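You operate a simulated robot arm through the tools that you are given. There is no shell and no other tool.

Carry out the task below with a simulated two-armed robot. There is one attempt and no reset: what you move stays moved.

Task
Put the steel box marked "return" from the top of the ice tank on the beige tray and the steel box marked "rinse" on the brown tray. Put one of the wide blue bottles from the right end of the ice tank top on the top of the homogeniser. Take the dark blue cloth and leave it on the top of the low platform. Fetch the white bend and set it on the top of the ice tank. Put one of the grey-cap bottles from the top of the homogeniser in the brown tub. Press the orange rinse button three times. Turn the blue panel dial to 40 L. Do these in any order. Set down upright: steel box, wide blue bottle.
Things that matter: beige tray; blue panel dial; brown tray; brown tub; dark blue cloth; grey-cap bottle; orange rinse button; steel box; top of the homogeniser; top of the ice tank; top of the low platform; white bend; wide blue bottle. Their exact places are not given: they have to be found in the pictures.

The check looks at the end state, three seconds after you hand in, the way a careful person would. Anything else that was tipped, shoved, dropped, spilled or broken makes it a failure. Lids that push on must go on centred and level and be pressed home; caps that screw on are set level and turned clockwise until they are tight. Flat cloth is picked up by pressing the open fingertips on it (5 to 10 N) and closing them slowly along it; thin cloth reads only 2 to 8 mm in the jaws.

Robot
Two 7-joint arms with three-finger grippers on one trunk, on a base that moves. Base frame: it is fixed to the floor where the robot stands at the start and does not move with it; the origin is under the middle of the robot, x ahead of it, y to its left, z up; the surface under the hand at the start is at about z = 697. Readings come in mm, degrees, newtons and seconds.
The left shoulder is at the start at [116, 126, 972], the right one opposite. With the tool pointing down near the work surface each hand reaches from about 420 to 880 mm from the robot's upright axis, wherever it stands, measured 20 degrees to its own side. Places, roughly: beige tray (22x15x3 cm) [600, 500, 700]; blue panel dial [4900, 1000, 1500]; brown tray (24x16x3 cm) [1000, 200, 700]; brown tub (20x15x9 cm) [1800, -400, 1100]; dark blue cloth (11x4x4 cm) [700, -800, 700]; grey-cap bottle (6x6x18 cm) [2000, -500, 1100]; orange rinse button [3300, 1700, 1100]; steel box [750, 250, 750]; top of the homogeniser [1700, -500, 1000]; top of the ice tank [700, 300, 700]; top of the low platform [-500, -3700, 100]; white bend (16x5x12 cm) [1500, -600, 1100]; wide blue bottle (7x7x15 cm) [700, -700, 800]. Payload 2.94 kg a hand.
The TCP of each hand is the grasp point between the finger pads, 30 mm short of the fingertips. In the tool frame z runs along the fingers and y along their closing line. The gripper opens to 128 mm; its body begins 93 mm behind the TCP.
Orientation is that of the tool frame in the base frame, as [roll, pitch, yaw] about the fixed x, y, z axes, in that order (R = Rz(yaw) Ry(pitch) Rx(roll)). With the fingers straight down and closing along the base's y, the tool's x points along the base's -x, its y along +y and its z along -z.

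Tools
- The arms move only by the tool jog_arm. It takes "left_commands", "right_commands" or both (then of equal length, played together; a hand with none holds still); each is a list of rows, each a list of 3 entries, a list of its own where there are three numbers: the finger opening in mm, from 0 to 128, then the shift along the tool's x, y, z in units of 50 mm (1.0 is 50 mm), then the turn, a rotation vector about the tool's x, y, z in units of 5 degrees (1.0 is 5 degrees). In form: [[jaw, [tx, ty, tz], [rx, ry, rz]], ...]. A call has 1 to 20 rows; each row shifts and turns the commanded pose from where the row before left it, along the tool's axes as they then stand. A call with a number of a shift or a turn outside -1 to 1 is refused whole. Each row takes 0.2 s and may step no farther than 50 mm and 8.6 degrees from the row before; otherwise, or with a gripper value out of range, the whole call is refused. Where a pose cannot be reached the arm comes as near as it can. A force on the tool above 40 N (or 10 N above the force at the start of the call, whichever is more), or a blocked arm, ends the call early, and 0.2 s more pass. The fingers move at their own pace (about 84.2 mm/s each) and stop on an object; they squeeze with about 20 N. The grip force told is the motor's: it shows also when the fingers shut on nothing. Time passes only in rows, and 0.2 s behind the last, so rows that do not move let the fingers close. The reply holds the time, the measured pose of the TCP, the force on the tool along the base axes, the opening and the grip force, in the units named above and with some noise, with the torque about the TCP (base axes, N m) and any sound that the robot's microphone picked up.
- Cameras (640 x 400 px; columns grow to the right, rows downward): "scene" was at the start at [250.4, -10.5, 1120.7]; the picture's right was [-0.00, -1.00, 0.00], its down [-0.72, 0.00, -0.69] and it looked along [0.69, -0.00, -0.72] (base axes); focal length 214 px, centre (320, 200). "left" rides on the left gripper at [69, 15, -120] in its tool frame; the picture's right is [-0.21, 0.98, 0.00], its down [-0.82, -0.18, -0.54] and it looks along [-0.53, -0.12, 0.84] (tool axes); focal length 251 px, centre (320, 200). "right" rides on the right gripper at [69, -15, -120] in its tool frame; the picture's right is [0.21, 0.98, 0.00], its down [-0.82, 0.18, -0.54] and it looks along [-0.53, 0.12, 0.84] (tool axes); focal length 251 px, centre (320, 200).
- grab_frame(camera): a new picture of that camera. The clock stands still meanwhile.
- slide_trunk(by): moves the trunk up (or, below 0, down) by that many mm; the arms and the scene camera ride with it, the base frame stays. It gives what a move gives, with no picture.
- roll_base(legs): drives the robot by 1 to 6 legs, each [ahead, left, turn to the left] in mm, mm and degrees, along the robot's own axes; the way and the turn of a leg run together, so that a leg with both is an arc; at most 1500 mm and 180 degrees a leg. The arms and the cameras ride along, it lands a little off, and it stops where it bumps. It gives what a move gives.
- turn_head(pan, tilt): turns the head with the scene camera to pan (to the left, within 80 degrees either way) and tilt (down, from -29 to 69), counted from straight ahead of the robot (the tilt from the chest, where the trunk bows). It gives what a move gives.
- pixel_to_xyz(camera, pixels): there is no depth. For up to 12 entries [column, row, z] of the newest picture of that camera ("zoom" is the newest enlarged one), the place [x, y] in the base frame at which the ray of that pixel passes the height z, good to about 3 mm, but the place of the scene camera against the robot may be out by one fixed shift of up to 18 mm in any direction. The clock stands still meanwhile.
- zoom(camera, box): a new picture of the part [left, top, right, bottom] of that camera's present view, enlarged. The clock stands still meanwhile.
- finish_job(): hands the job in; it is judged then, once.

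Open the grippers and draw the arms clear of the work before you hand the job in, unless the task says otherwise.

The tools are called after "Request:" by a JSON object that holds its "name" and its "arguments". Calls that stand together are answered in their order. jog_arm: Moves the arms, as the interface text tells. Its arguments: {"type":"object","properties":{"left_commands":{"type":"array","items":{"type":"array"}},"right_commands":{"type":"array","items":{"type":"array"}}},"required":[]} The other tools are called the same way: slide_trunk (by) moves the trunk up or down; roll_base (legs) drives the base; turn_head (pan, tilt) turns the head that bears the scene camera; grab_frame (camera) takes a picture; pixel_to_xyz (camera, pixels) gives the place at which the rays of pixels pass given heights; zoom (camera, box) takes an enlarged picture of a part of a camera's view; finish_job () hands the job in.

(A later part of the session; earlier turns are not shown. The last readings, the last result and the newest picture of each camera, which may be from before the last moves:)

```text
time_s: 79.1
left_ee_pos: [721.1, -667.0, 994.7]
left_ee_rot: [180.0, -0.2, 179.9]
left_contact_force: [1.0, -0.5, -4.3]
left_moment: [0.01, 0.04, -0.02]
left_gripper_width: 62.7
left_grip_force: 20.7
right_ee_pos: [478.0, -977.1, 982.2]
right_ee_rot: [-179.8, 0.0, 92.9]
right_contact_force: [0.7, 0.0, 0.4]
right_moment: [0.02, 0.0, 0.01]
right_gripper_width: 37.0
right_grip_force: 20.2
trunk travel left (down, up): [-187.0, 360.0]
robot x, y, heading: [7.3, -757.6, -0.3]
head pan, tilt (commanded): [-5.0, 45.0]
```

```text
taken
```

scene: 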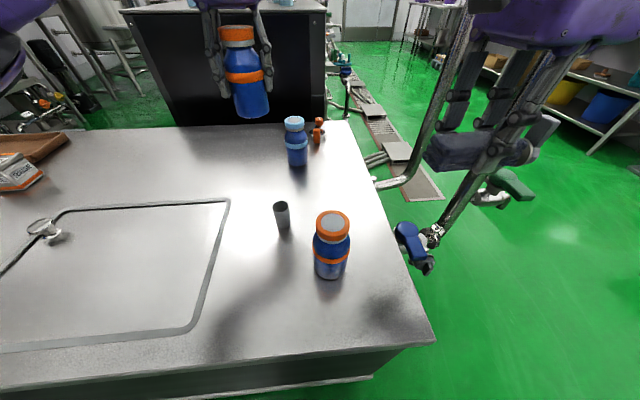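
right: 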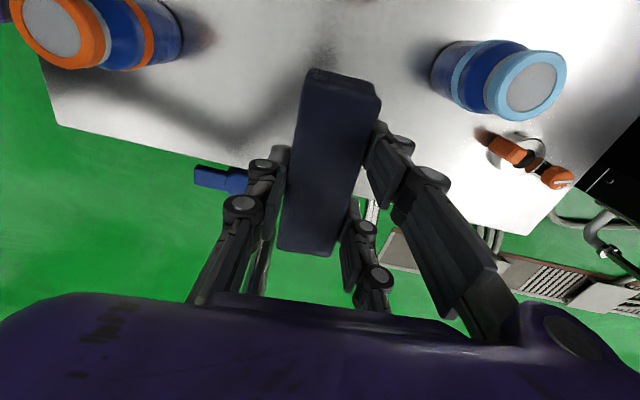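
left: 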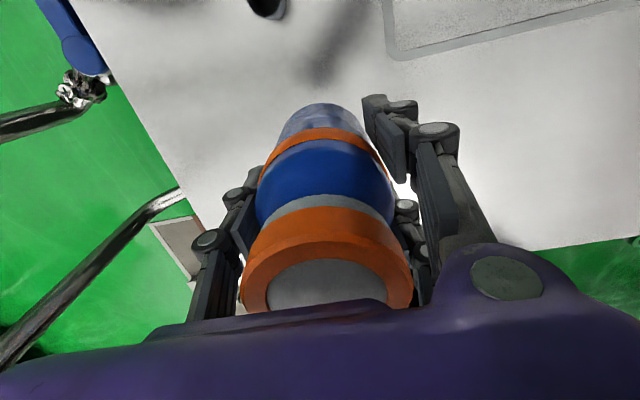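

The bottle hangs upright (4.3 N). I draw the left hand in and then back the robot away from the tank and turn right to look at the way to the low platform.

Request:
{"name": "jog_arm", "arguments": {"left_commands": [[50, [0.8, 0.4, 0], [0, 0, 0]], [50, [0.8, 0.4, 0], [0, 0, 0]], [50, [0.8, 0.4, 0], [0, 0, 0]], [50, [0.8, 0.4, 0], [0, 0, 0]], [50, [0.8, 0.4, 0], [0, 0, 0]], [50, [0, 0, 0], [0, 0, 0]]]}}

Request:
{"name": "roll_base", "arguments": {"legs": [[-450, 0, 0]]}}

Request:
{"name": "turn_head", "arguments": {"pan": -70, "tilt": 30}}

Request:
{"name": "grab_frame", "arguments": {"camera": "scene"}}

```text
time_s: 80.5
left_ee_pos: [517.6, -568.8, 993.6]
left_ee_rot: [-180.0, -0.1, 179.7]
left_contact_force: [0.8, -0.9, -4.3]
left_moment: [0.02, 0.01, -0.01]
left_gripper_width: 62.7
left_grip_force: 20.3
right_ee_pos: [476.0, -977.1, 983.2]
right_ee_rot: [-179.9, 0.0, 92.9]
right_contact_force: [0.9, -0.1, 0.0]
right_moment: [0.0, 0.0, 0.03]
right_gripper_width: 37.2
right_grip_force: 20.3
trunk travel left (down, up): [-187.0, 360.0]
robot x, y, heading: [8.2, -758.3, -0.1]
head pan, tilt (commanded): [-5.0, 45.0]
```

```text
time_s: 83.2
left_ee_pos: [72.9, -567.7, 992.8]
left_ee_rot: [179.9, 0.0, 179.4]
left_contact_force: [0.0, -1.0, -4.5]
left_moment: [-0.03, -0.03, 0.0]
left_gripper_width: 62.7
left_grip_force: 20.0
right_ee_pos: [29.0, -976.7, 982.6]
right_ee_rot: [-180.0, 0.0, 92.5]
right_contact_force: [0.1, -0.3, -0.3]
right_moment: [-0.01, -0.03, -0.03]
right_gripper_width: 37.2
right_grip_force: 19.9
trunk travel left (down, up): [-187.0, 360.0]
robot x, y, heading: [-436.0, -757.3, -0.5]
head pan, tilt (commanded): [-5.0, 45.0]
```

```text
time_s: 84.6
left_ee_pos: [74.2, -568.6, 993.4]
left_ee_rot: [-179.9, -0.1, 179.4]
left_contact_force: [-0.3, 0.1, -4.0]
left_moment: [-0.02, -0.02, 0.04]
left_gripper_width: 62.8
left_grip_force: 19.6
right_ee_pos: [30.5, -977.0, 981.9]
right_ee_rot: [-180.0, 0.0, 92.5]
right_contact_force: [0.7, 1.0, -1.8]
right_moment: [0.02, 0.01, 0.0]
right_gripper_width: 37.4
right_grip_force: 20.1
trunk travel left (down, up): [-187.0, 360.0]
robot x, y, heading: [-434.2, -753.7, -0.7]
head pan, tilt (commanded): [-70.0, 30.0]
```

```text
taken
```

scene: 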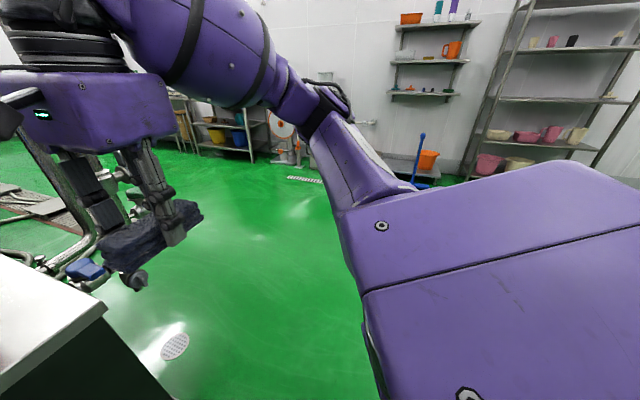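

The floor on the right is open. I turn the robot 90° to the right in place and look ahead.

Request:
{"name": "roll_base", "arguments": {"legs": [[0, 0, -90]]}}

Request:
{"name": "turn_head", "arguments": {"pan": 0, "tilt": 25}}

Request:
{"name": "grab_frame", "arguments": {"camera": "scene"}}

```text
time_s: 88.7
left_ee_pos: [-235.7, -1258.2, 992.6]
left_ee_rot: [180.0, -0.1, 91.1]
left_contact_force: [-0.5, -0.1, -4.1]
left_moment: [0.03, 0.0, 0.0]
left_gripper_width: 62.7
left_grip_force: 20.1
right_ee_pos: [-645.6, -1226.3, 982.6]
right_ee_rot: [-179.9, 0.0, 4.1]
right_contact_force: [0.6, 0.7, -0.3]
right_moment: [0.0, -0.01, 0.02]
right_gripper_width: 37.0
right_grip_force: 19.9
trunk travel left (down, up): [-187.0, 360.0]
robot x, y, heading: [-437.7, -753.2, -89.0]
head pan, tilt (commanded): [-70.0, 30.0]
```

```text
time_s: 90.1
left_ee_pos: [-235.3, -1258.5, 993.5]
left_ee_rot: [180.0, -0.1, 91.1]
left_contact_force: [0.3, -0.3, -3.7]
left_moment: [0.01, 0.02, -0.02]
left_gripper_width: 63.0
left_grip_force: 20.5
right_ee_pos: [-644.9, -1226.2, 982.8]
right_ee_rot: [-179.9, 0.0, 4.2]
right_contact_force: [-0.7, 0.3, -0.8]
right_moment: [0.01, -0.01, -0.02]
right_gripper_width: 37.2
right_grip_force: 19.4
trunk travel left (down, up): [-187.0, 360.0]
robot x, y, heading: [-435.2, -754.0, -88.7]
head pan, tilt (commanded): [0.0, 25.0]
```

```text
taken
```

scene: 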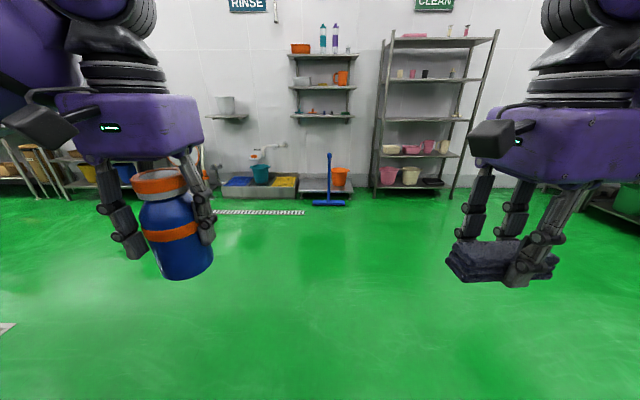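

Ahead at about (325,188) is a low metal platform with an orange bucket and a blue squeegee. I zoom on it.

Request:
{"name": "zoom", "arguments": {"camera": "scene", "box": [220, 130, 420, 230]}}

Request:
{"name": "pixel_to_xyz", "arguments": {"camera": "scene", "pixels": [[325, 200, 0], [300, 190, 100], [352, 190, 100], [340, 185, 100], [325, 203, 0], [225, 197, 100]]}}

```text
3.20 times, centred on (320, 180) of scene
```

zoom: 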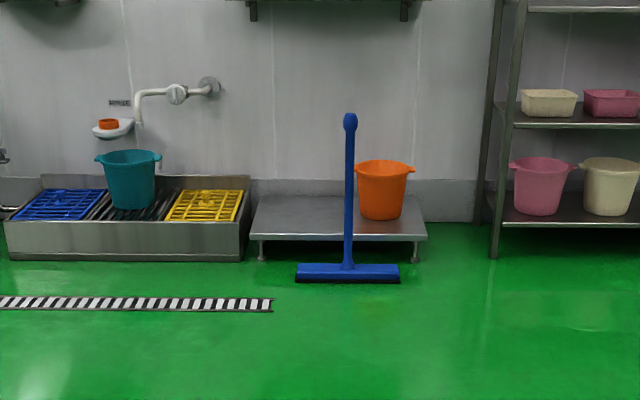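

```text
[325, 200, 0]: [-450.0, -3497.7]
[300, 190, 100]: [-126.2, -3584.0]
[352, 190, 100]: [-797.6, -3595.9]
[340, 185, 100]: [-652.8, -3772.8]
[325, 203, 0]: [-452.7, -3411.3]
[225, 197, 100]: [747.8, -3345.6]
```

The platform front edge is at y≈−3590, x −126…−800; the squeegee stands before its middle with its blade on the floor around x −290…−690, the bucket is on its right. I'll aim for the free left part (x≈−250) and drive there in stages.

Request:
{"name": "roll_base", "arguments": {"legs": [[1000, 0, -1.2], [500, 350, 0]]}}

Request:
{"name": "turn_head", "arguments": {"pan": -5, "tilt": 35}}

Request:
{"name": "grab_frame", "arguments": {"camera": "scene"}}

```text
time_s: 98.6
left_ee_pos: [100.5, -2779.6, 993.4]
left_ee_rot: [179.9, 0.0, 89.2]
left_contact_force: [0.2, -0.6, -4.2]
left_moment: [0.02, 0.0, -0.01]
left_gripper_width: 62.8
left_grip_force: 20.6
right_ee_pos: [-306.8, -2735.7, 981.7]
right_ee_rot: [-179.9, 0.0, 2.3]
right_contact_force: [0.1, 0.5, -1.6]
right_moment: [0.02, 0.0, 0.01]
right_gripper_width: 37.0
right_grip_force: 20.2
trunk travel left (down, up): [-187.0, 360.0]
robot x, y, heading: [-80.3, -2272.4, -90.7]
head pan, tilt (commanded): [0.0, 25.0]
```

```text
time_s: 99.4
left_ee_pos: [100.5, -2778.5, 994.1]
left_ee_rot: [180.0, -0.2, 89.2]
left_contact_force: [0.3, -0.1, -3.4]
left_moment: [0.03, -0.01, 0.02]
left_gripper_width: 62.7
left_grip_force: 19.2
right_ee_pos: [-308.2, -2734.5, 983.1]
right_ee_rot: [-179.8, 0.0, 2.5]
right_contact_force: [0.1, -0.2, -0.6]
right_moment: [0.02, -0.02, 0.01]
right_gripper_width: 37.0
right_grip_force: 20.2
trunk travel left (down, up): [-187.0, 360.0]
robot x, y, heading: [-82.0, -2271.1, -90.7]
head pan, tilt (commanded): [-5.0, 35.0]
```

```text
taken
```

scene: 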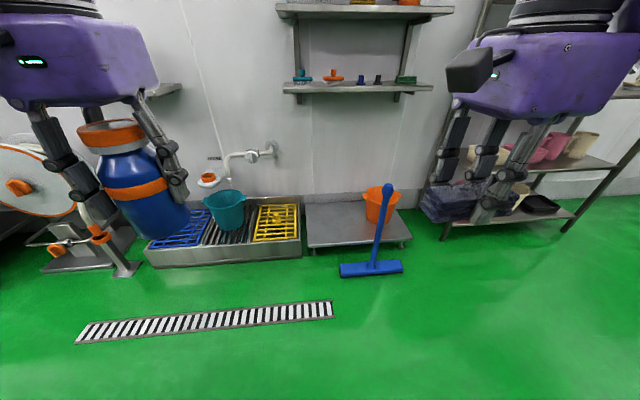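

Request:
{"name": "zoom", "arguments": {"camera": "scene", "box": [280, 160, 440, 300]}}

Request:
{"name": "pixel_to_xyz", "arguments": {"camera": "scene", "pixels": [[309, 247, 100], [411, 240, 100], [306, 202, 100], [340, 275, 0], [403, 270, 0], [372, 265, 30], [388, 190, 700], [380, 222, 100], [302, 258, 0], [300, 235, 100], [340, 225, 100], [312, 256, 0]]}}

```text
2.86 times, centred on (360, 230) of scene
```

zoom: 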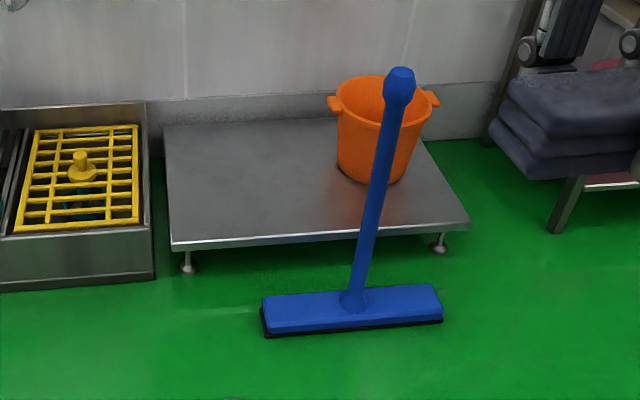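

```text
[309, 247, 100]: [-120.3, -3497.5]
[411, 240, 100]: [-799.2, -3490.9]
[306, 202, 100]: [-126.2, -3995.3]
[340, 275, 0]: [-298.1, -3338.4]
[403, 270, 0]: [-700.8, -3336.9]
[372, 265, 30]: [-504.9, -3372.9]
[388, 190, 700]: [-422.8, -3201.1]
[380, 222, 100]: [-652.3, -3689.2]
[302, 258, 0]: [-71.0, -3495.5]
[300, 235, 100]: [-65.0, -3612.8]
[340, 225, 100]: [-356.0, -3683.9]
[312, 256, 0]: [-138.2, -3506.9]
```

The platform spans x −120…−800, y −3497…−3995 at z≈100, the squeegee stands upright at (−507,−3373) about 0.6 m tall. I drive to about (15,−3010), staying left of the squeegee.

Request:
{"name": "roll_base", "arguments": {"legs": [[300, 97, 0.7], [440, 0, 0]]}}

Request:
{"name": "turn_head", "arguments": {"pan": -15, "tilt": 50}}

Request:
{"name": "grab_frame", "arguments": {"camera": "scene"}}

Request:
{"name": "grab_frame", "arguments": {"camera": "right"}}

```text
time_s: 103.7
left_ee_pos: [200.6, -3514.3, 993.9]
left_ee_rot: [-180.0, -0.1, 90.1]
left_contact_force: [0.1, 0.6, -3.3]
left_moment: [0.03, 0.01, 0.01]
left_gripper_width: 62.4
left_grip_force: 20.0
right_ee_pos: [-206.7, -3475.8, 982.5]
right_ee_rot: [-180.0, 0.0, 3.2]
right_contact_force: [-0.3, -0.4, -0.4]
right_moment: [0.03, 0.02, -0.02]
right_gripper_width: 37.0
right_grip_force: 19.9
trunk travel left (down, up): [-187.0, 360.0]
robot x, y, heading: [10.5, -3003.2, -89.8]
head pan, tilt (commanded): [-5.0, 35.0]
```

```text
time_s: 104.5
left_ee_pos: [202.4, -3513.2, 993.4]
left_ee_rot: [-179.9, -0.1, 90.1]
left_contact_force: [0.4, -0.2, -4.3]
left_moment: [-0.01, -0.01, -0.04]
left_gripper_width: 62.4
left_grip_force: 20.3
right_ee_pos: [-206.0, -3474.8, 982.9]
right_ee_rot: [180.0, -0.1, 3.1]
right_contact_force: [0.1, 0.0, -0.6]
right_moment: [0.01, 0.0, -0.05]
right_gripper_width: 36.8
right_grip_force: 20.1
trunk travel left (down, up): [-187.0, 360.0]
robot x, y, heading: [14.4, -3009.0, -89.6]
head pan, tilt (commanded): [-15.0, 50.0]
```

```text
taken
```

scene: 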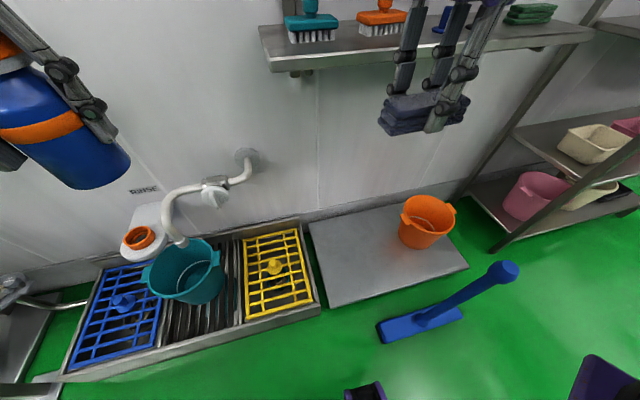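

```text
taken
```

right: 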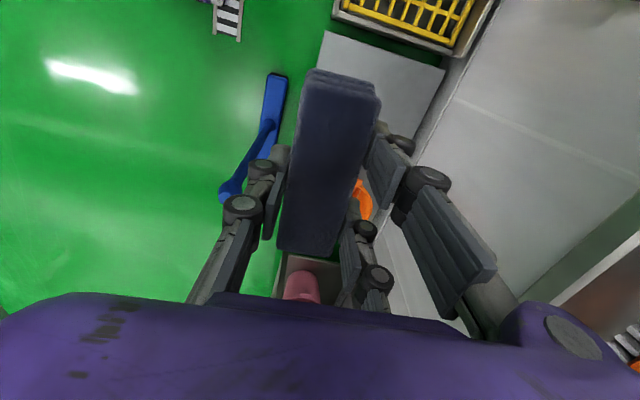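

The cloth hangs over the platform's left region. I lower the trunk 180 mm and then bring the right hand down and forward in stages.

Request:
{"name": "slide_trunk", "arguments": {"by": -180}}

Request:
{"name": "jog_arm", "arguments": {"right_commands": [[25, [-0.04, 0.3, 0.9], [0, 0, 0]], [25, [-0.04, 0.3, 0.9], [0, 0, 0]], [25, [-0.04, 0.3, 0.9], [0, 0, 0]], [25, [-0.04, 0.3, 0.9], [0, 0, 0]], [25, [-0.04, 0.3, 0.9], [0, 0, 0]], [25, [-0.04, 0.3, 0.9], [0, 0, 0]], [25, [-0.04, 0.3, 0.9], [0, 0, 0]], [25, [-0.04, 0.3, 0.9], [0, 0, 0]], [25, [0, 0, 0], [0, 0, 0]]]}}

Request:
{"name": "grab_frame", "arguments": {"camera": "scene"}}

Request:
{"name": "grab_frame", "arguments": {"camera": "right"}}

```text
time_s: 106.5
left_ee_pos: [202.9, -3514.1, 812.7]
left_ee_rot: [180.0, 0.0, 90.2]
left_contact_force: [-0.1, -0.8, -3.8]
left_moment: [0.01, -0.01, -0.01]
left_gripper_width: 62.7
left_grip_force: 19.0
right_ee_pos: [-205.5, -3473.9, 803.1]
right_ee_rot: [180.0, 0.0, 3.2]
right_contact_force: [0.3, -0.4, 0.0]
right_moment: [-0.01, -0.01, 0.0]
right_gripper_width: 37.1
right_grip_force: 19.8
trunk travel left (down, up): [-7.0, 540.0]
robot x, y, heading: [9.2, -3008.0, -89.9]
head pan, tilt (commanded): [-15.0, 50.0]
```

```text
time_s: 108.5
left_ee_pos: [200.9, -3513.8, 813.0]
left_ee_rot: [-180.0, -0.1, 90.1]
left_contact_force: [0.6, -0.6, -3.6]
left_moment: [0.05, -0.01, 0.01]
left_gripper_width: 62.4
left_grip_force: 20.2
right_ee_pos: [-216.1, -3594.3, 443.4]
right_ee_rot: [-179.9, 0.0, 3.2]
right_contact_force: [0.4, -1.2, -1.2]
right_moment: [-0.02, -0.01, -0.01]
right_gripper_width: 36.9
right_grip_force: 19.0
trunk travel left (down, up): [-7.0, 540.0]
robot x, y, heading: [10.4, -3007.7, -89.8]
head pan, tilt (commanded): [-15.0, 50.0]
```

```text
taken
```

scene: 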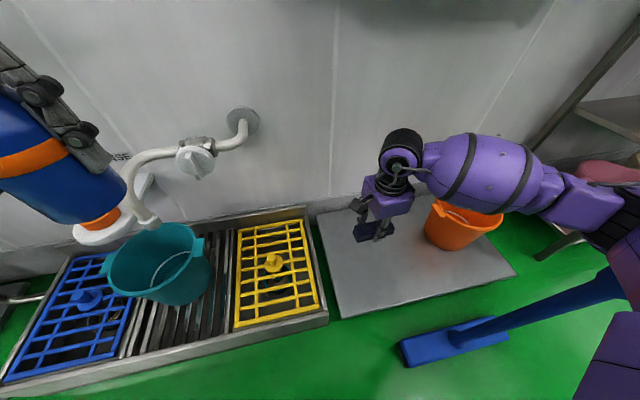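

```text
taken
```

right: 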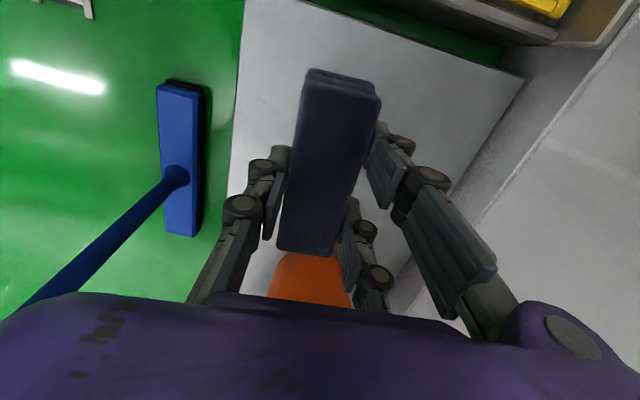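

The right elbow comes near the squeegee handle (610,290), so I stop descending here. I raise the hand and reposition the robot a little farther back and left, turned slightly right, to keep the elbow clear.

Request:
{"name": "jog_arm", "arguments": {"right_commands": [[25, [0, 0, -0.9], [0, 0, 0]], [25, [0, 0, -0.9], [0, 0, 0]], [25, [0, 0, -0.9], [0, 0, 0]], [25, [0, 0, -0.9], [0, 0, 0]], [25, [0, 0, -0.9], [0, 0, 0]], [25, [0, 0, 0], [0, 0, 0]]]}}

Request:
{"name": "roll_base", "arguments": {"legs": [[-38, 92, -8]]}}

Request:
{"name": "grab_frame", "arguments": {"camera": "scene"}}

```text
time_s: 109.9
left_ee_pos: [202.3, -3513.4, 814.2]
left_ee_rot: [-180.0, 0.0, 90.1]
left_contact_force: [0.5, 0.1, -2.5]
left_moment: [0.0, 0.02, 0.01]
left_gripper_width: 62.5
left_grip_force: 20.0
right_ee_pos: [-215.1, -3593.0, 668.5]
right_ee_rot: [-179.9, 0.0, 3.1]
right_contact_force: [-0.3, 1.3, -0.8]
right_moment: [0.01, 0.01, 0.02]
right_gripper_width: 37.0
right_grip_force: 19.6
trunk travel left (down, up): [-7.0, 540.0]
robot x, y, heading: [12.2, -3008.8, -90.0]
head pan, tilt (commanded): [-15.0, 50.0]
```

```text
time_s: 111.4
left_ee_pos: [223.6, -3503.8, 814.0]
left_ee_rot: [180.0, -0.1, 82.1]
left_contact_force: [-0.9, -0.5, -3.9]
left_moment: [0.0, 0.01, 0.0]
left_gripper_width: 62.6
left_grip_force: 20.1
right_ee_pos: [-200.7, -3522.9, 667.9]
right_ee_rot: [-179.9, 0.0, -4.8]
right_contact_force: [-0.9, 0.1, 0.2]
right_moment: [0.01, 0.03, -0.03]
right_gripper_width: 36.9
right_grip_force: 19.8
trunk travel left (down, up): [-7.0, 540.0]
robot x, y, heading: [107.4, -2975.3, -97.6]
head pan, tilt (commanded): [-15.0, 50.0]
```

```text
taken
```

scene: 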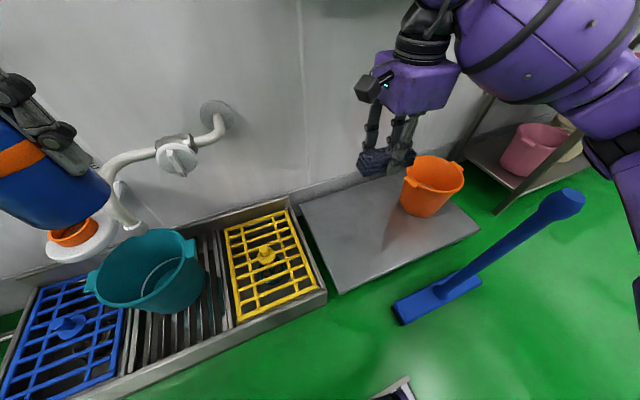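

The squeegee handle now lies well to the right of the arm. I lower the right hand halfway and look again.

Request:
{"name": "jog_arm", "arguments": {"right_commands": [[25, [0, 0.3, 0.9], [0, 0, 0]], [25, [0, 0.3, 0.9], [0, 0, 0]], [25, [0, 0.3, 0.9], [0, 0, 0]], [25, [0.03, 0.3, 0.9], [0, 0, 0]], [25, [0.03, 0.3, 0.9], [0, 0, 0]], [25, [0, 0.2, 0.9], [0, 0, 0]], [25, [0, 0, 0], [0, 0, 0]]]}}

Request:
{"name": "grab_frame", "arguments": {"camera": "scene"}}

Request:
{"name": "grab_frame", "arguments": {"camera": "right"}}

```text
time_s: 113.0
left_ee_pos: [223.8, -3503.4, 812.6]
left_ee_rot: [-180.0, -0.1, 82.1]
left_contact_force: [0.2, 1.2, -3.5]
left_moment: [0.02, -0.02, 0.03]
left_gripper_width: 62.6
left_grip_force: 19.5
right_ee_pos: [-206.3, -3607.5, 397.3]
right_ee_rot: [180.0, 0.0, -4.8]
right_contact_force: [0.6, 0.1, -0.4]
right_moment: [-0.02, 0.01, -0.01]
right_gripper_width: 37.1
right_grip_force: 19.9
trunk travel left (down, up): [-7.0, 540.0]
robot x, y, heading: [100.9, -2980.0, -98.0]
head pan, tilt (commanded): [-15.0, 50.0]
```

```text
taken
```

scene: 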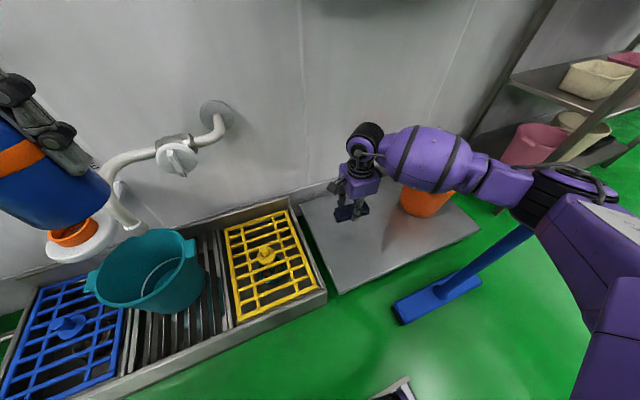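

```text
taken
```

right: 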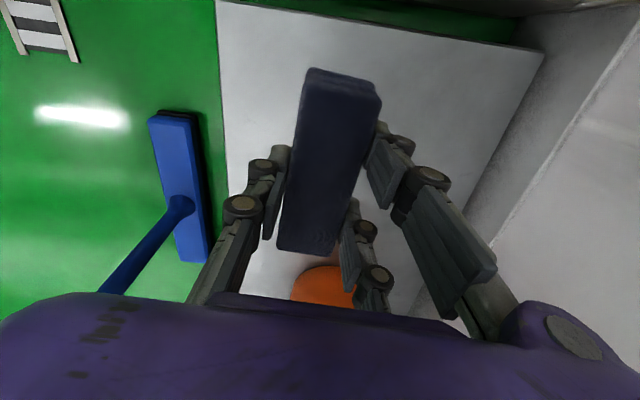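

The elbow is roughly 160 mm from the squeegee handle top. I continue down in small stages, watching.

Request:
{"name": "jog_arm", "arguments": {"right_commands": [[25, [0, 0, 0.7], [0, 0, 0]], [25, [0, 0, 0.7], [0, 0, 0]], [25, [0, 0, 0.7], [0, 0, 0]], [25, [0, 0, 0], [0, 0, 0]]]}}

Request:
{"name": "grab_frame", "arguments": {"camera": "scene"}}

Request:
{"name": "grab_frame", "arguments": {"camera": "right"}}

```text
time_s: 114.0
left_ee_pos: [222.8, -3504.1, 814.2]
left_ee_rot: [179.9, -0.1, 82.1]
left_contact_force: [-0.8, 0.1, -3.7]
left_moment: [0.02, 0.02, -0.01]
left_gripper_width: 62.4
left_grip_force: 20.2
right_ee_pos: [-206.6, -3608.8, 293.2]
right_ee_rot: [180.0, 0.0, -4.9]
right_contact_force: [-1.3, -0.2, -0.6]
right_moment: [0.03, -0.01, 0.0]
right_gripper_width: 37.3
right_grip_force: 19.5
trunk travel left (down, up): [-7.0, 540.0]
robot x, y, heading: [105.5, -2976.7, -97.9]
head pan, tilt (commanded): [-15.0, 50.0]
```

```text
taken
```

scene: 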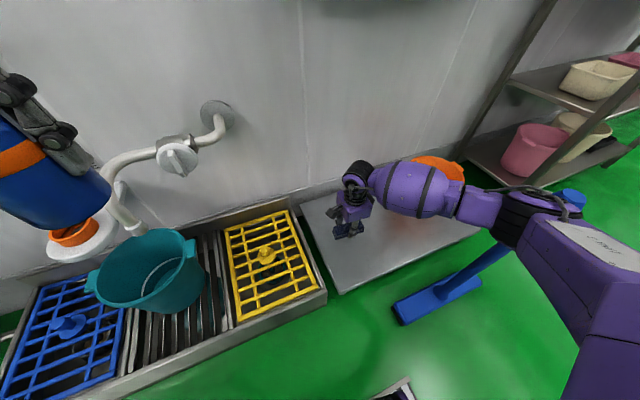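

```text
taken
```

right: 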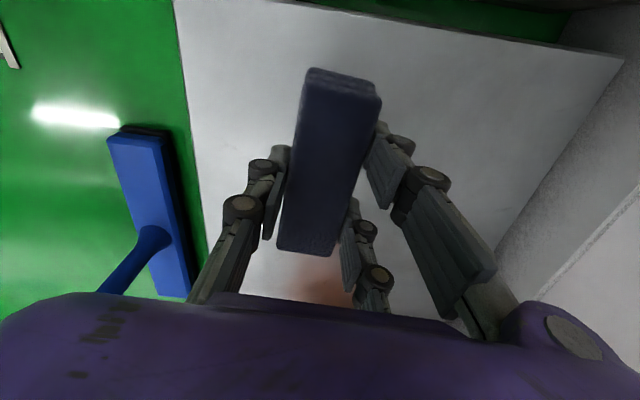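

The handle top is visible again at (570,197), unmoved, with the elbow nearer. I descend the rest to just above the platform.

Request:
{"name": "jog_arm", "arguments": {"right_commands": [[25, [0, 0, 0.7], [0, 0, 0]], [25, [0, 0, 0.7], [0, 0, 0]], [25, [0, 0, 0.7], [0, 0, 0]], [25, [0, 0, 0.5], [0, 0, 0]], [25, [0, 0, 0], [0, 0, 0]]]}}

Request:
{"name": "grab_frame", "arguments": {"camera": "scene"}}

Request:
{"name": "grab_frame", "arguments": {"camera": "right"}}

```text
time_s: 115.2
left_ee_pos: [223.3, -3503.8, 812.9]
left_ee_rot: [-180.0, -0.2, 82.2]
left_contact_force: [-0.2, -1.3, -3.9]
left_moment: [0.02, 0.01, 0.02]
left_gripper_width: 62.5
left_grip_force: 20.4
right_ee_pos: [-206.2, -3609.1, 162.3]
right_ee_rot: [180.0, 0.1, -4.8]
right_contact_force: [0.3, 0.3, 0.8]
right_moment: [0.03, 0.08, 0.02]
right_gripper_width: 36.9
right_grip_force: 20.0
trunk travel left (down, up): [-7.0, 540.0]
robot x, y, heading: [105.9, -2975.8, -98.1]
head pan, tilt (commanded): [-15.0, 50.0]
```

```text
taken
```

scene: 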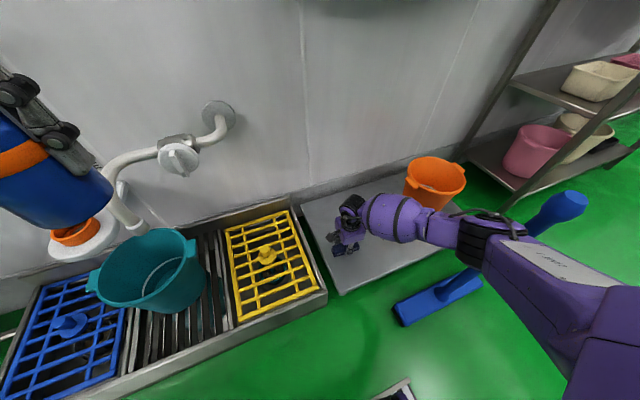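

```text
taken
```

right: 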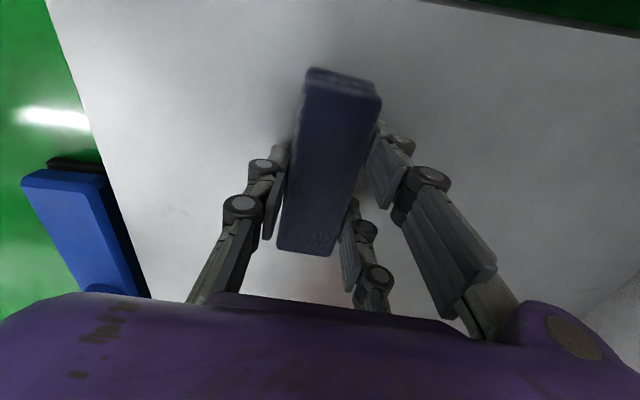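

The cloth is just above the platform with no contact yet (0.8 N). I lower in small steps to feel the surface.

Request:
{"name": "jog_arm", "arguments": {"right_commands": [[25, [0, 0, 0.1], [0, 0, 0]], [25, [0, 0, 0.1], [0, 0, 0]], [25, [0, 0, 0], [0, 0, 0]]]}}

Request:
{"name": "jog_arm", "arguments": {"right_commands": [[25, [0, 0, 0.1], [0, 0, 0]], [25, [0, 0, 0], [0, 0, 0]]]}}

```text
time_s: 115.7
left_ee_pos: [223.6, -3502.2, 814.1]
left_ee_rot: [179.9, -0.1, 82.1]
left_contact_force: [0.2, -0.3, -4.4]
left_moment: [-0.03, -0.01, 0.01]
left_gripper_width: 62.5
left_grip_force: 20.6
right_ee_pos: [-205.5, -3610.6, 159.3]
right_ee_rot: [179.9, -0.1, -4.9]
right_contact_force: [0.5, 8.8, 18.9]
right_moment: [0.3, 0.36, -0.09]
right_gripper_width: 36.8
right_grip_force: 20.2
trunk travel left (down, up): [-7.0, 540.0]
robot x, y, heading: [103.6, -2975.1, -98.2]
head pan, tilt (commanded): [-15.0, 50.0]
stopped in row 2 (right hand): the force on the tool passed its limit at 48 N (the readings are from after the stop); the commanded pose is now the measured one
```

```text
time_s: 116.1
left_ee_pos: [224.8, -3502.4, 814.0]
left_ee_rot: [179.9, -0.2, 82.0]
left_contact_force: [0.2, 1.1, -2.4]
left_moment: [0.06, 0.03, 0.01]
left_gripper_width: 62.6
left_grip_force: 20.3
right_ee_pos: [-205.8, -3610.4, 158.4]
right_ee_rot: [-180.0, 0.0, -5.0]
right_contact_force: [2.0, 11.1, 21.4]
right_moment: [0.17, 0.5, -0.24]
right_gripper_width: 37.0
right_grip_force: 20.2
trunk travel left (down, up): [-7.0, 540.0]
robot x, y, heading: [105.8, -2972.1, -97.8]
head pan, tilt (commanded): [-15.0, 50.0]
stopped in row 1 (right hand): the force on the tool passed its limit at 49 N (the readings are from after the stop); the commanded pose is now the measured one
```

The platform is reached (contact at TCP z≈159). I ease up a hair, open the fingers and rise straight up.

Request:
{"name": "jog_arm", "arguments": {"right_commands": [[37, [0, 0, -0.04], [0, 0, 0]], [50, [0, 0, 0], [0, 0, 0]], [70, [0, 0, 0], [0, 0, 0]], [85, [0, 0, 0], [0, 0, 0]], [85, [0, 0, -0.3], [0, 0, 0]], [85, [0, 0, -0.7], [0, 0, 0]], [85, [0, 0, -0.9], [0, 0, 0]], [85, [0, 0, 0], [0, 0, 0]]]}}

Request:
{"name": "grab_frame", "arguments": {"camera": "scene"}}

Request:
{"name": "grab_frame", "arguments": {"camera": "right"}}

```text
time_s: 117.9
left_ee_pos: [223.4, -3504.9, 814.0]
left_ee_rot: [180.0, -0.2, 82.0]
left_contact_force: [0.0, -0.1, -3.9]
left_moment: [-0.01, -0.03, 0.01]
left_gripper_width: 62.7
left_grip_force: 19.4
right_ee_pos: [-206.1, -3612.5, 254.2]
right_ee_rot: [-179.9, 0.0, -4.9]
right_contact_force: [-0.9, 0.2, -0.7]
right_moment: [-0.04, -0.02, 0.02]
right_gripper_width: 85.2
right_grip_force: 0.0
trunk travel left (down, up): [-7.0, 540.0]
robot x, y, heading: [106.0, -2974.1, -97.9]
head pan, tilt (commanded): [-15.0, 50.0]
```

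```text
taken
```

scene: 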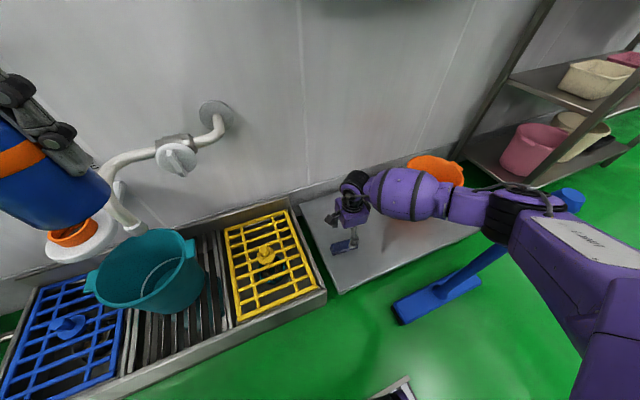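

```text
taken
```

right: 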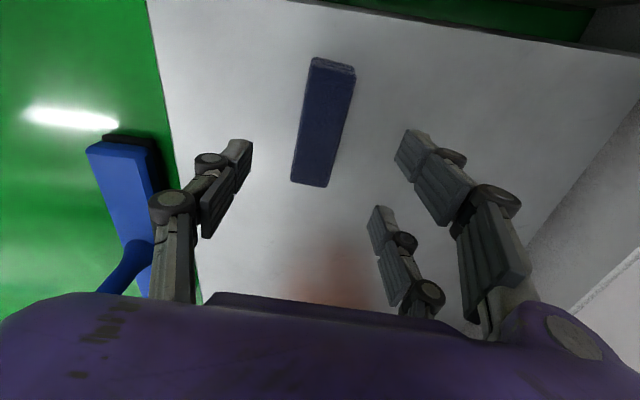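

The cloth lies on the platform's left part. I raise the right hand straight up along the same path.

Request:
{"name": "jog_arm", "arguments": {"right_commands": [[85, [0, 0, -0.9], [0, 0, 0]], [85, [0, 0, -0.9], [0, 0, 0]], [85, [0, 0, -0.9], [0, 0, 0]], [85, [0, -0.2, -0.9], [0, 0, 0]], [85, [0, -0.3, -0.9], [0, 0, 0]], [85, [0, -0.3, -0.9], [0, 0, 0]], [85, [0, -0.3, -0.9], [0, 0, 0]], [85, [0, -0.3, -0.9], [0, 0, 0]], [85, [0, -0.3, -0.9], [0, 0, 0]], [85, [0, -0.3, -0.9], [0, 0, 0]], [85, [0, -0.3, -0.9], [0, 0, 0]], [85, [0, 0, 0], [0, 0, 0]]]}}

Request:
{"name": "roll_base", "arguments": {"legs": [[-500, 0, 0]]}}

Request:
{"name": "slide_trunk", "arguments": {"by": 180}}

Request:
{"name": "turn_head", "arguments": {"pan": -5, "tilt": 35}}

Request:
{"name": "grab_frame", "arguments": {"camera": "scene"}}

```text
time_s: 120.5
left_ee_pos: [223.3, -3504.0, 812.6]
left_ee_rot: [179.9, -0.2, 82.0]
left_contact_force: [1.1, 0.2, -4.0]
left_moment: [0.01, 0.02, 0.0]
left_gripper_width: 62.5
left_grip_force: 19.7
right_ee_pos: [-199.1, -3496.3, 750.3]
right_ee_rot: [-179.9, -0.1, -5.0]
right_contact_force: [-0.1, 0.3, 0.0]
right_moment: [-0.04, 0.02, 0.0]
right_gripper_width: 85.1
right_grip_force: 0.1
trunk travel left (down, up): [-7.0, 540.0]
robot x, y, heading: [105.4, -2975.5, -98.1]
head pan, tilt (commanded): [-15.0, 50.0]
```

```text
time_s: 123.4
left_ee_pos: [292.7, -3012.8, 814.4]
left_ee_rot: [179.9, -0.1, 82.5]
left_contact_force: [-0.6, -0.2, -4.1]
left_moment: [0.01, 0.02, 0.03]
left_gripper_width: 62.4
left_grip_force: 20.3
right_ee_pos: [-130.1, -3008.5, 750.9]
right_ee_rot: [-179.9, 0.0, -4.5]
right_contact_force: [-0.1, -0.2, -0.4]
right_moment: [-0.02, -0.01, 0.0]
right_gripper_width: 85.0
right_grip_force: 0.1
trunk travel left (down, up): [-7.0, 540.0]
robot x, y, heading: [173.1, -2483.4, -97.5]
head pan, tilt (commanded): [-15.0, 50.0]
```

```text
time_s: 125.4
left_ee_pos: [294.0, -3013.4, 992.8]
left_ee_rot: [179.8, -0.2, 82.4]
left_contact_force: [0.1, 0.1, -4.3]
left_moment: [0.01, 0.02, -0.02]
left_gripper_width: 62.4
left_grip_force: 20.1
right_ee_pos: [-128.2, -3008.7, 929.9]
right_ee_rot: [-179.9, -0.1, -4.4]
right_contact_force: [-0.4, 0.4, 0.4]
right_moment: [-0.01, 0.0, 0.0]
right_gripper_width: 85.3
right_grip_force: 0.0
trunk travel left (down, up): [-187.0, 360.0]
robot x, y, heading: [170.1, -2481.8, -97.6]
head pan, tilt (commanded): [-15.0, 50.0]
```

```text
time_s: 126.2
left_ee_pos: [294.9, -3013.3, 993.0]
left_ee_rot: [179.9, -0.1, 82.6]
left_contact_force: [0.2, 0.0, -3.7]
left_moment: [0.01, 0.01, 0.0]
left_gripper_width: 62.2
left_grip_force: 19.9
right_ee_pos: [-128.5, -3008.0, 928.9]
right_ee_rot: [-179.9, 0.0, -4.5]
right_contact_force: [0.1, 0.2, 0.1]
right_moment: [-0.01, 0.01, -0.01]
right_gripper_width: 84.9
right_grip_force: 0.0
trunk travel left (down, up): [-187.0, 360.0]
robot x, y, heading: [173.1, -2488.3, -97.3]
head pan, tilt (commanded): [-5.0, 35.0]
```

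```text
taken
```

scene: 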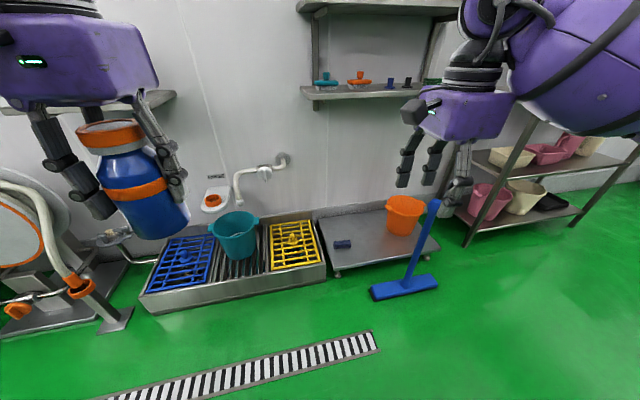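

The cloth rests on the platform and nothing else was disturbed. I turn the robot to face +x and survey the way to the homogeniser's right side.

Request:
{"name": "roll_base", "arguments": {"legs": [[0, 0, 97.4]]}}

Request:
{"name": "turn_head", "arguments": {"pan": 10, "tilt": 20}}

Request:
{"name": "grab_frame", "arguments": {"camera": "scene"}}

```text
time_s: 130.7
left_ee_pos: [680.0, -2294.8, 993.4]
left_ee_rot: [179.9, -0.2, 179.9]
left_contact_force: [0.0, -0.6, -3.5]
left_moment: [0.01, -0.02, 0.01]
left_gripper_width: 62.5
left_grip_force: 20.1
right_ee_pos: [730.2, -2714.5, 930.2]
right_ee_rot: [-179.9, 0.0, 92.8]
right_contact_force: [-0.7, 0.0, 0.1]
right_moment: [0.0, 0.01, 0.0]
right_gripper_width: 84.7
right_grip_force: 0.0
trunk travel left (down, up): [-187.0, 360.0]
robot x, y, heading: [169.5, -2482.5, -0.1]
head pan, tilt (commanded): [-5.0, 35.0]
```

```text
time_s: 131.4
left_ee_pos: [679.5, -2295.0, 993.4]
left_ee_rot: [179.9, -0.1, 179.9]
left_contact_force: [0.5, 0.4, -3.0]
left_moment: [-0.02, 0.0, 0.01]
left_gripper_width: 62.8
left_grip_force: 19.8
right_ee_pos: [731.2, -2713.1, 930.4]
right_ee_rot: [-179.9, -0.1, 93.0]
right_contact_force: [0.3, 0.2, 0.4]
right_moment: [-0.01, 0.0, -0.02]
right_gripper_width: 85.1
right_grip_force: 0.0
trunk travel left (down, up): [-187.0, 360.0]
robot x, y, heading: [169.1, -2478.8, 0.1]
head pan, tilt (commanded): [10.0, 20.0]
```

```text
taken
```

scene: 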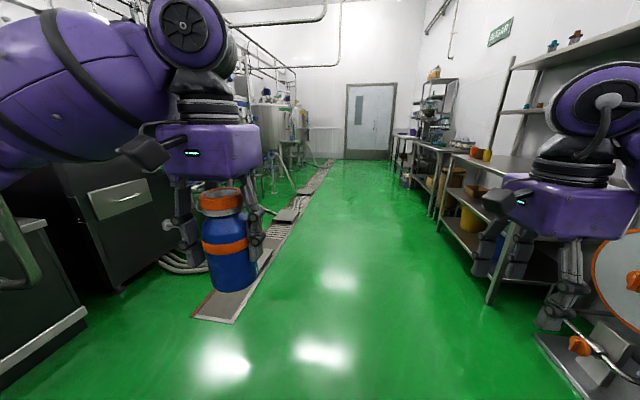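

A corridor runs right of the homogeniser; a floor channel with plates and hoses lies beside it. I zoom there and project its edges.

Request:
{"name": "zoom", "arguments": {"camera": "scene", "box": [140, 130, 360, 330]}}

Request:
{"name": "pixel_to_xyz", "arguments": {"camera": "scene", "pixels": [[192, 316, 0], [235, 322, 0], [280, 250, 0], [262, 240, 0], [325, 170, 0], [300, 190, 0], [438, 220, 0], [487, 303, 0], [118, 290, 0], [205, 270, 0], [350, 158, 0]]}}

```text
2.00 times, centred on (250, 230) of scene
```

zoom: 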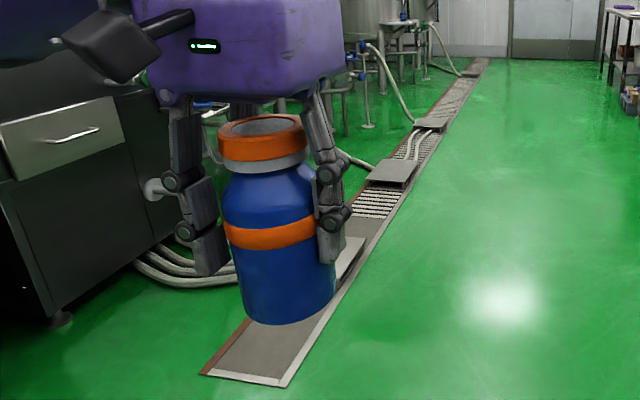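

```text
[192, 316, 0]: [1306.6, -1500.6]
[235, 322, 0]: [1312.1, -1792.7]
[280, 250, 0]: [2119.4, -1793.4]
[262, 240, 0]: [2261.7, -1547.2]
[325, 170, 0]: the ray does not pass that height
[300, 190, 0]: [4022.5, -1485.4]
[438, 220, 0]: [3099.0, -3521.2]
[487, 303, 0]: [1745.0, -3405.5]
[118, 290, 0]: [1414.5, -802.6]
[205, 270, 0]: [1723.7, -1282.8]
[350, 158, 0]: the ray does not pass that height
```

Projecting the homogeniser's front foot gives x≈1420, so its top is near z≈1020. The channel spans y −1500…−1793 from x≈1306 on. I drive to about (750,−1950), turn 40° left and look again.

Request:
{"name": "roll_base", "arguments": {"legs": [[580, 530, 0], [0, 0, 40]]}}

Request:
{"name": "turn_head", "arguments": {"pan": 0, "tilt": 30}}

Request:
{"name": "grab_frame", "arguments": {"camera": "scene"}}

```text
time_s: 138.4
left_ee_pos: [1012.6, -1482.6, 993.1]
left_ee_rot: [179.9, -0.2, -139.3]
left_contact_force: [-0.7, 0.8, -3.5]
left_moment: [0.0, -0.02, 0.0]
left_gripper_width: 62.4
left_grip_force: 20.0
right_ee_pos: [1326.5, -1765.6, 930.7]
right_ee_rot: [-179.9, -0.2, 133.8]
right_contact_force: [-0.8, -0.3, 0.0]
right_moment: [-0.01, -0.02, -0.01]
right_gripper_width: 84.8
right_grip_force: 0.1
trunk travel left (down, up): [-187.0, 360.0]
robot x, y, heading: [752.3, -1956.1, 40.6]
head pan, tilt (commanded): [10.0, 20.0]
```

```text
time_s: 139.2
left_ee_pos: [1012.7, -1483.0, 992.0]
left_ee_rot: [180.0, -0.1, -139.3]
left_contact_force: [-0.4, 0.0, -4.6]
left_moment: [-0.02, -0.01, 0.0]
left_gripper_width: 62.2
left_grip_force: 20.3
right_ee_pos: [1326.2, -1766.5, 929.3]
right_ee_rot: [180.0, -0.1, 133.7]
right_contact_force: [0.8, -0.2, 0.6]
right_moment: [0.04, 0.0, -0.03]
right_gripper_width: 85.0
right_grip_force: 0.1
trunk travel left (down, up): [-187.0, 360.0]
robot x, y, heading: [754.7, -1959.0, 40.9]
head pan, tilt (commanded): [0.0, 30.0]
```

```text
taken
```

scene: 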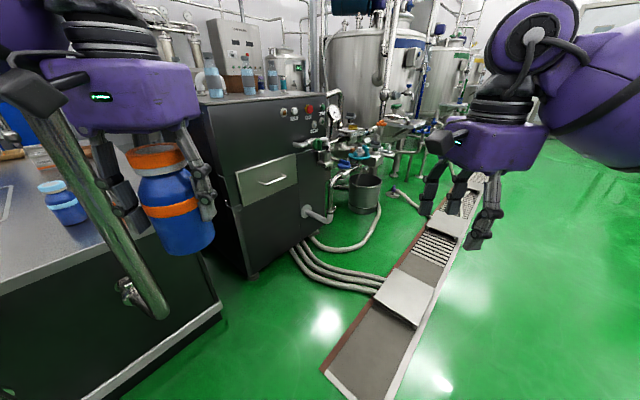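

The front-right corner of the homogeniser and the hoses are clear now. I project the foot (247,276), hoses, channel corner and tank end.

Request:
{"name": "pixel_to_xyz", "arguments": {"camera": "scene", "pixels": [[247, 276, 0], [296, 258, 20], [330, 288, 20], [375, 293, 20], [325, 370, 0], [378, 290, 60], [413, 327, 60], [222, 312, 0], [330, 232, 0], [405, 272, 60], [320, 250, 20], [333, 218, 300]]}}

Request:
{"name": "zoom", "arguments": {"camera": "scene", "box": [180, 60, 460, 330]}}

```text
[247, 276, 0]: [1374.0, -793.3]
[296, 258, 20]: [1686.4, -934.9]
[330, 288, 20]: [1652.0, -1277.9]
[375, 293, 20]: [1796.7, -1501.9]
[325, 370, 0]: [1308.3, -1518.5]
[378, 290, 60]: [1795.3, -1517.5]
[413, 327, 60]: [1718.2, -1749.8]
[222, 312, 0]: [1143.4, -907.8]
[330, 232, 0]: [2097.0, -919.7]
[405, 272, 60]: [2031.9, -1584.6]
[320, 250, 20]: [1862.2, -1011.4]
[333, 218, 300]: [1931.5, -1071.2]
```

```text
1.48 times, centred on (320, 195) of scene
```

zoom: 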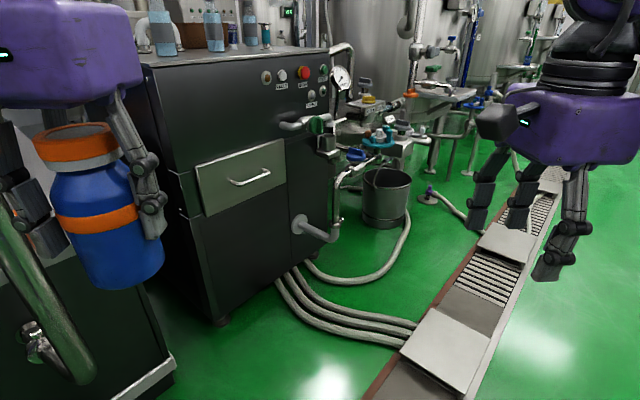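

There is a standing pipe at about (930,−1200) to keep clear of. I raise the trunk 300 mm so the hands pass over the homogeniser level, then move to about (1230,−1660).

Request:
{"name": "slide_trunk", "arguments": {"by": 300}}

Request:
{"name": "roll_base", "arguments": {"legs": [[556, -85, 0]]}}

Request:
{"name": "turn_head", "arguments": {"pan": 5, "tilt": 40}}

Request:
{"name": "grab_frame", "arguments": {"camera": "scene"}}

```text
time_s: 142.2
left_ee_pos: [1014.9, -1482.0, 1292.6]
left_ee_rot: [179.8, -0.1, -139.3]
left_contact_force: [0.2, -0.1, -4.4]
left_moment: [-0.04, 0.05, 0.0]
left_gripper_width: 62.4
left_grip_force: 19.5
right_ee_pos: [1326.7, -1765.9, 1229.4]
right_ee_rot: [-179.9, -0.1, 133.8]
right_contact_force: [0.1, 0.0, -1.2]
right_moment: [0.0, 0.01, 0.0]
right_gripper_width: 85.0
right_grip_force: 0.0
trunk travel left (down, up): [-487.0, 60.0]
robot x, y, heading: [754.8, -1958.5, 40.9]
head pan, tilt (commanded): [0.0, 30.0]
```

```text
time_s: 145.4
left_ee_pos: [1476.2, -1176.0, 1293.1]
left_ee_rot: [179.9, -0.2, -138.1]
left_contact_force: [-0.1, -0.6, -3.5]
left_moment: [-0.01, 0.0, -0.01]
left_gripper_width: 62.5
left_grip_force: 20.4
right_ee_pos: [1797.0, -1452.1, 1231.4]
right_ee_rot: [-180.0, -0.3, 134.8]
right_contact_force: [-0.1, -0.3, 0.5]
right_moment: [0.03, 0.01, 0.02]
right_gripper_width: 84.8
right_grip_force: 0.1
trunk travel left (down, up): [-487.0, 60.0]
robot x, y, heading: [1227.8, -1653.9, 41.8]
head pan, tilt (commanded): [0.0, 30.0]
```

```text
time_s: 146.1
left_ee_pos: [1479.8, -1172.6, 1292.6]
left_ee_rot: [179.9, -0.2, -138.1]
left_contact_force: [0.6, 0.5, -3.5]
left_moment: [-0.01, -0.01, 0.0]
left_gripper_width: 62.7
left_grip_force: 19.5
right_ee_pos: [1796.9, -1450.5, 1228.9]
right_ee_rot: [-179.9, -0.1, 134.9]
right_contact_force: [-0.2, 0.4, 0.0]
right_moment: [-0.01, 0.01, -0.03]
right_gripper_width: 85.0
right_grip_force: 0.0
trunk travel left (down, up): [-487.0, 60.0]
robot x, y, heading: [1227.4, -1655.5, 41.7]
head pan, tilt (commanded): [5.0, 40.0]
```

```text
taken
```

scene: 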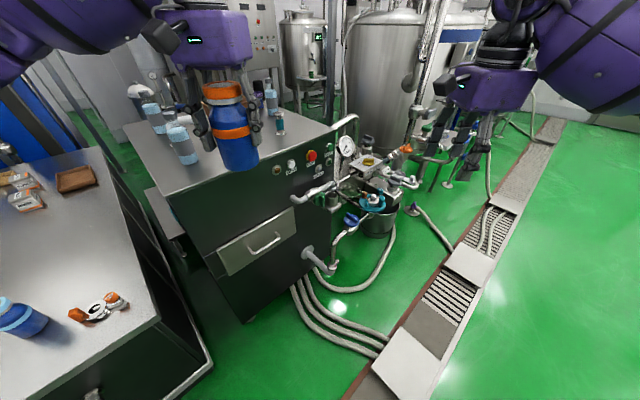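

The homogeniser top is visible from here. I zoom on it to identify the bend, bottles and tub.

Request:
{"name": "zoom", "arguments": {"camera": "scene", "box": [90, 50, 350, 220]}}

Request:
{"name": "grab_frame", "arguments": {"camera": "left"}}

Request:
{"name": "pixel_to_xyz", "arguments": {"camera": "scene", "pixels": [[245, 322, 0], [159, 320, 697], [178, 198, 1020], [340, 130, 1020], [122, 125, 1020], [290, 300, 20], [330, 345, 20], [205, 365, 0]]}}

```text
2.35 times, centred on (220, 135) of scene
```

zoom: 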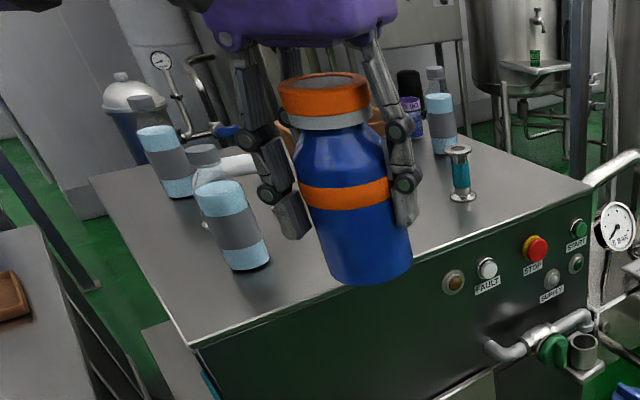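

```text
taken
```

left: 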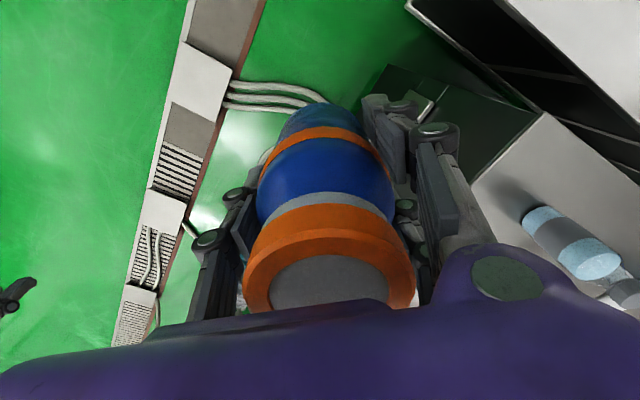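

```text
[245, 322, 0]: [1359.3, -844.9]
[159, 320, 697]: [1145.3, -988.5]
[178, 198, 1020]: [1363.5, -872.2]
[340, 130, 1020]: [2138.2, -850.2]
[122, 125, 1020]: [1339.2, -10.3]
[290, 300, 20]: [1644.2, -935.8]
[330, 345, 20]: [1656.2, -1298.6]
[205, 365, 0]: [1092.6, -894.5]
```

The homogeniser spans about x 1360–2140, y −860…0, top near z≈1005. I project the bases of the items on it.

Request:
{"name": "zoom", "arguments": {"camera": "scene", "box": [90, 50, 350, 220]}}

Request:
{"name": "pixel_to_xyz", "arguments": {"camera": "zoom", "pixels": [[248, 263, 1005], [180, 190, 1005], [447, 150, 1005], [463, 198, 1005], [205, 222, 1005], [350, 300, 1005], [430, 230, 1005], [500, 200, 1005], [92, 178, 1005], [195, 345, 1005], [590, 185, 1005]]}}

```text
2.35 times, centred on (220, 135) of scene
```

zoom: 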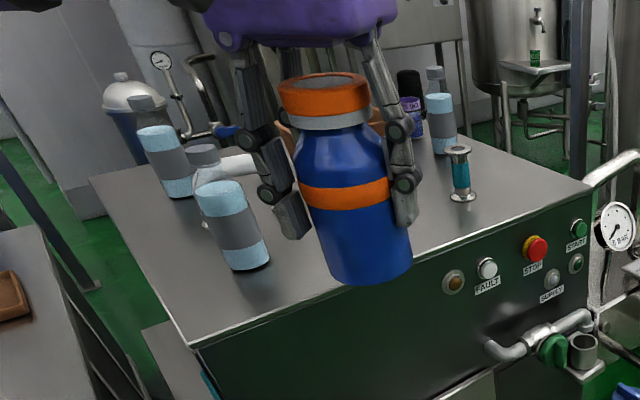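

```text
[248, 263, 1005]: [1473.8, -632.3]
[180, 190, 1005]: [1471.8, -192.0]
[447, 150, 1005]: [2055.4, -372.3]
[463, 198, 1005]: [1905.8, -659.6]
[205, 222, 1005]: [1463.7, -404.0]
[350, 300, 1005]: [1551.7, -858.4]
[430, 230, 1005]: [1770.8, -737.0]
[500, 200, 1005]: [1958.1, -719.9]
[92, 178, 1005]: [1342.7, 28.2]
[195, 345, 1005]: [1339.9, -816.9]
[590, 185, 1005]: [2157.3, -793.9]
```

These disagree with the earlier distant view, so I check the projection with the known brown tray (75,178) and boxes in the present picture.

Request:
{"name": "grab_frame", "arguments": {"camera": "scene"}}

Request:
{"name": "pixel_to_xyz", "arguments": {"camera": "scene", "pixels": [[75, 180, 710], [30, 205, 700], [10, 310, 697], [100, 308, 720], [159, 320, 697], [57, 190, 700], [95, 180, 700]]}}

```text
taken
```

scene: 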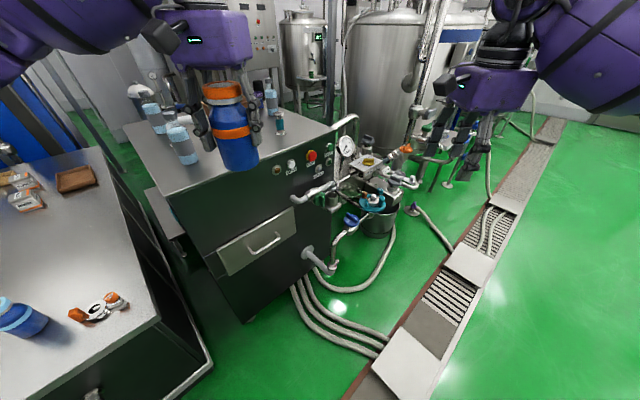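

```text
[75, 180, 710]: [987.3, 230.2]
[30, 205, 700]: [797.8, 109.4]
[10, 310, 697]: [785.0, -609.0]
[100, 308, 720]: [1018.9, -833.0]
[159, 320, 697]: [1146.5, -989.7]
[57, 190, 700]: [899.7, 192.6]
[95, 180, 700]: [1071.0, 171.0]
```

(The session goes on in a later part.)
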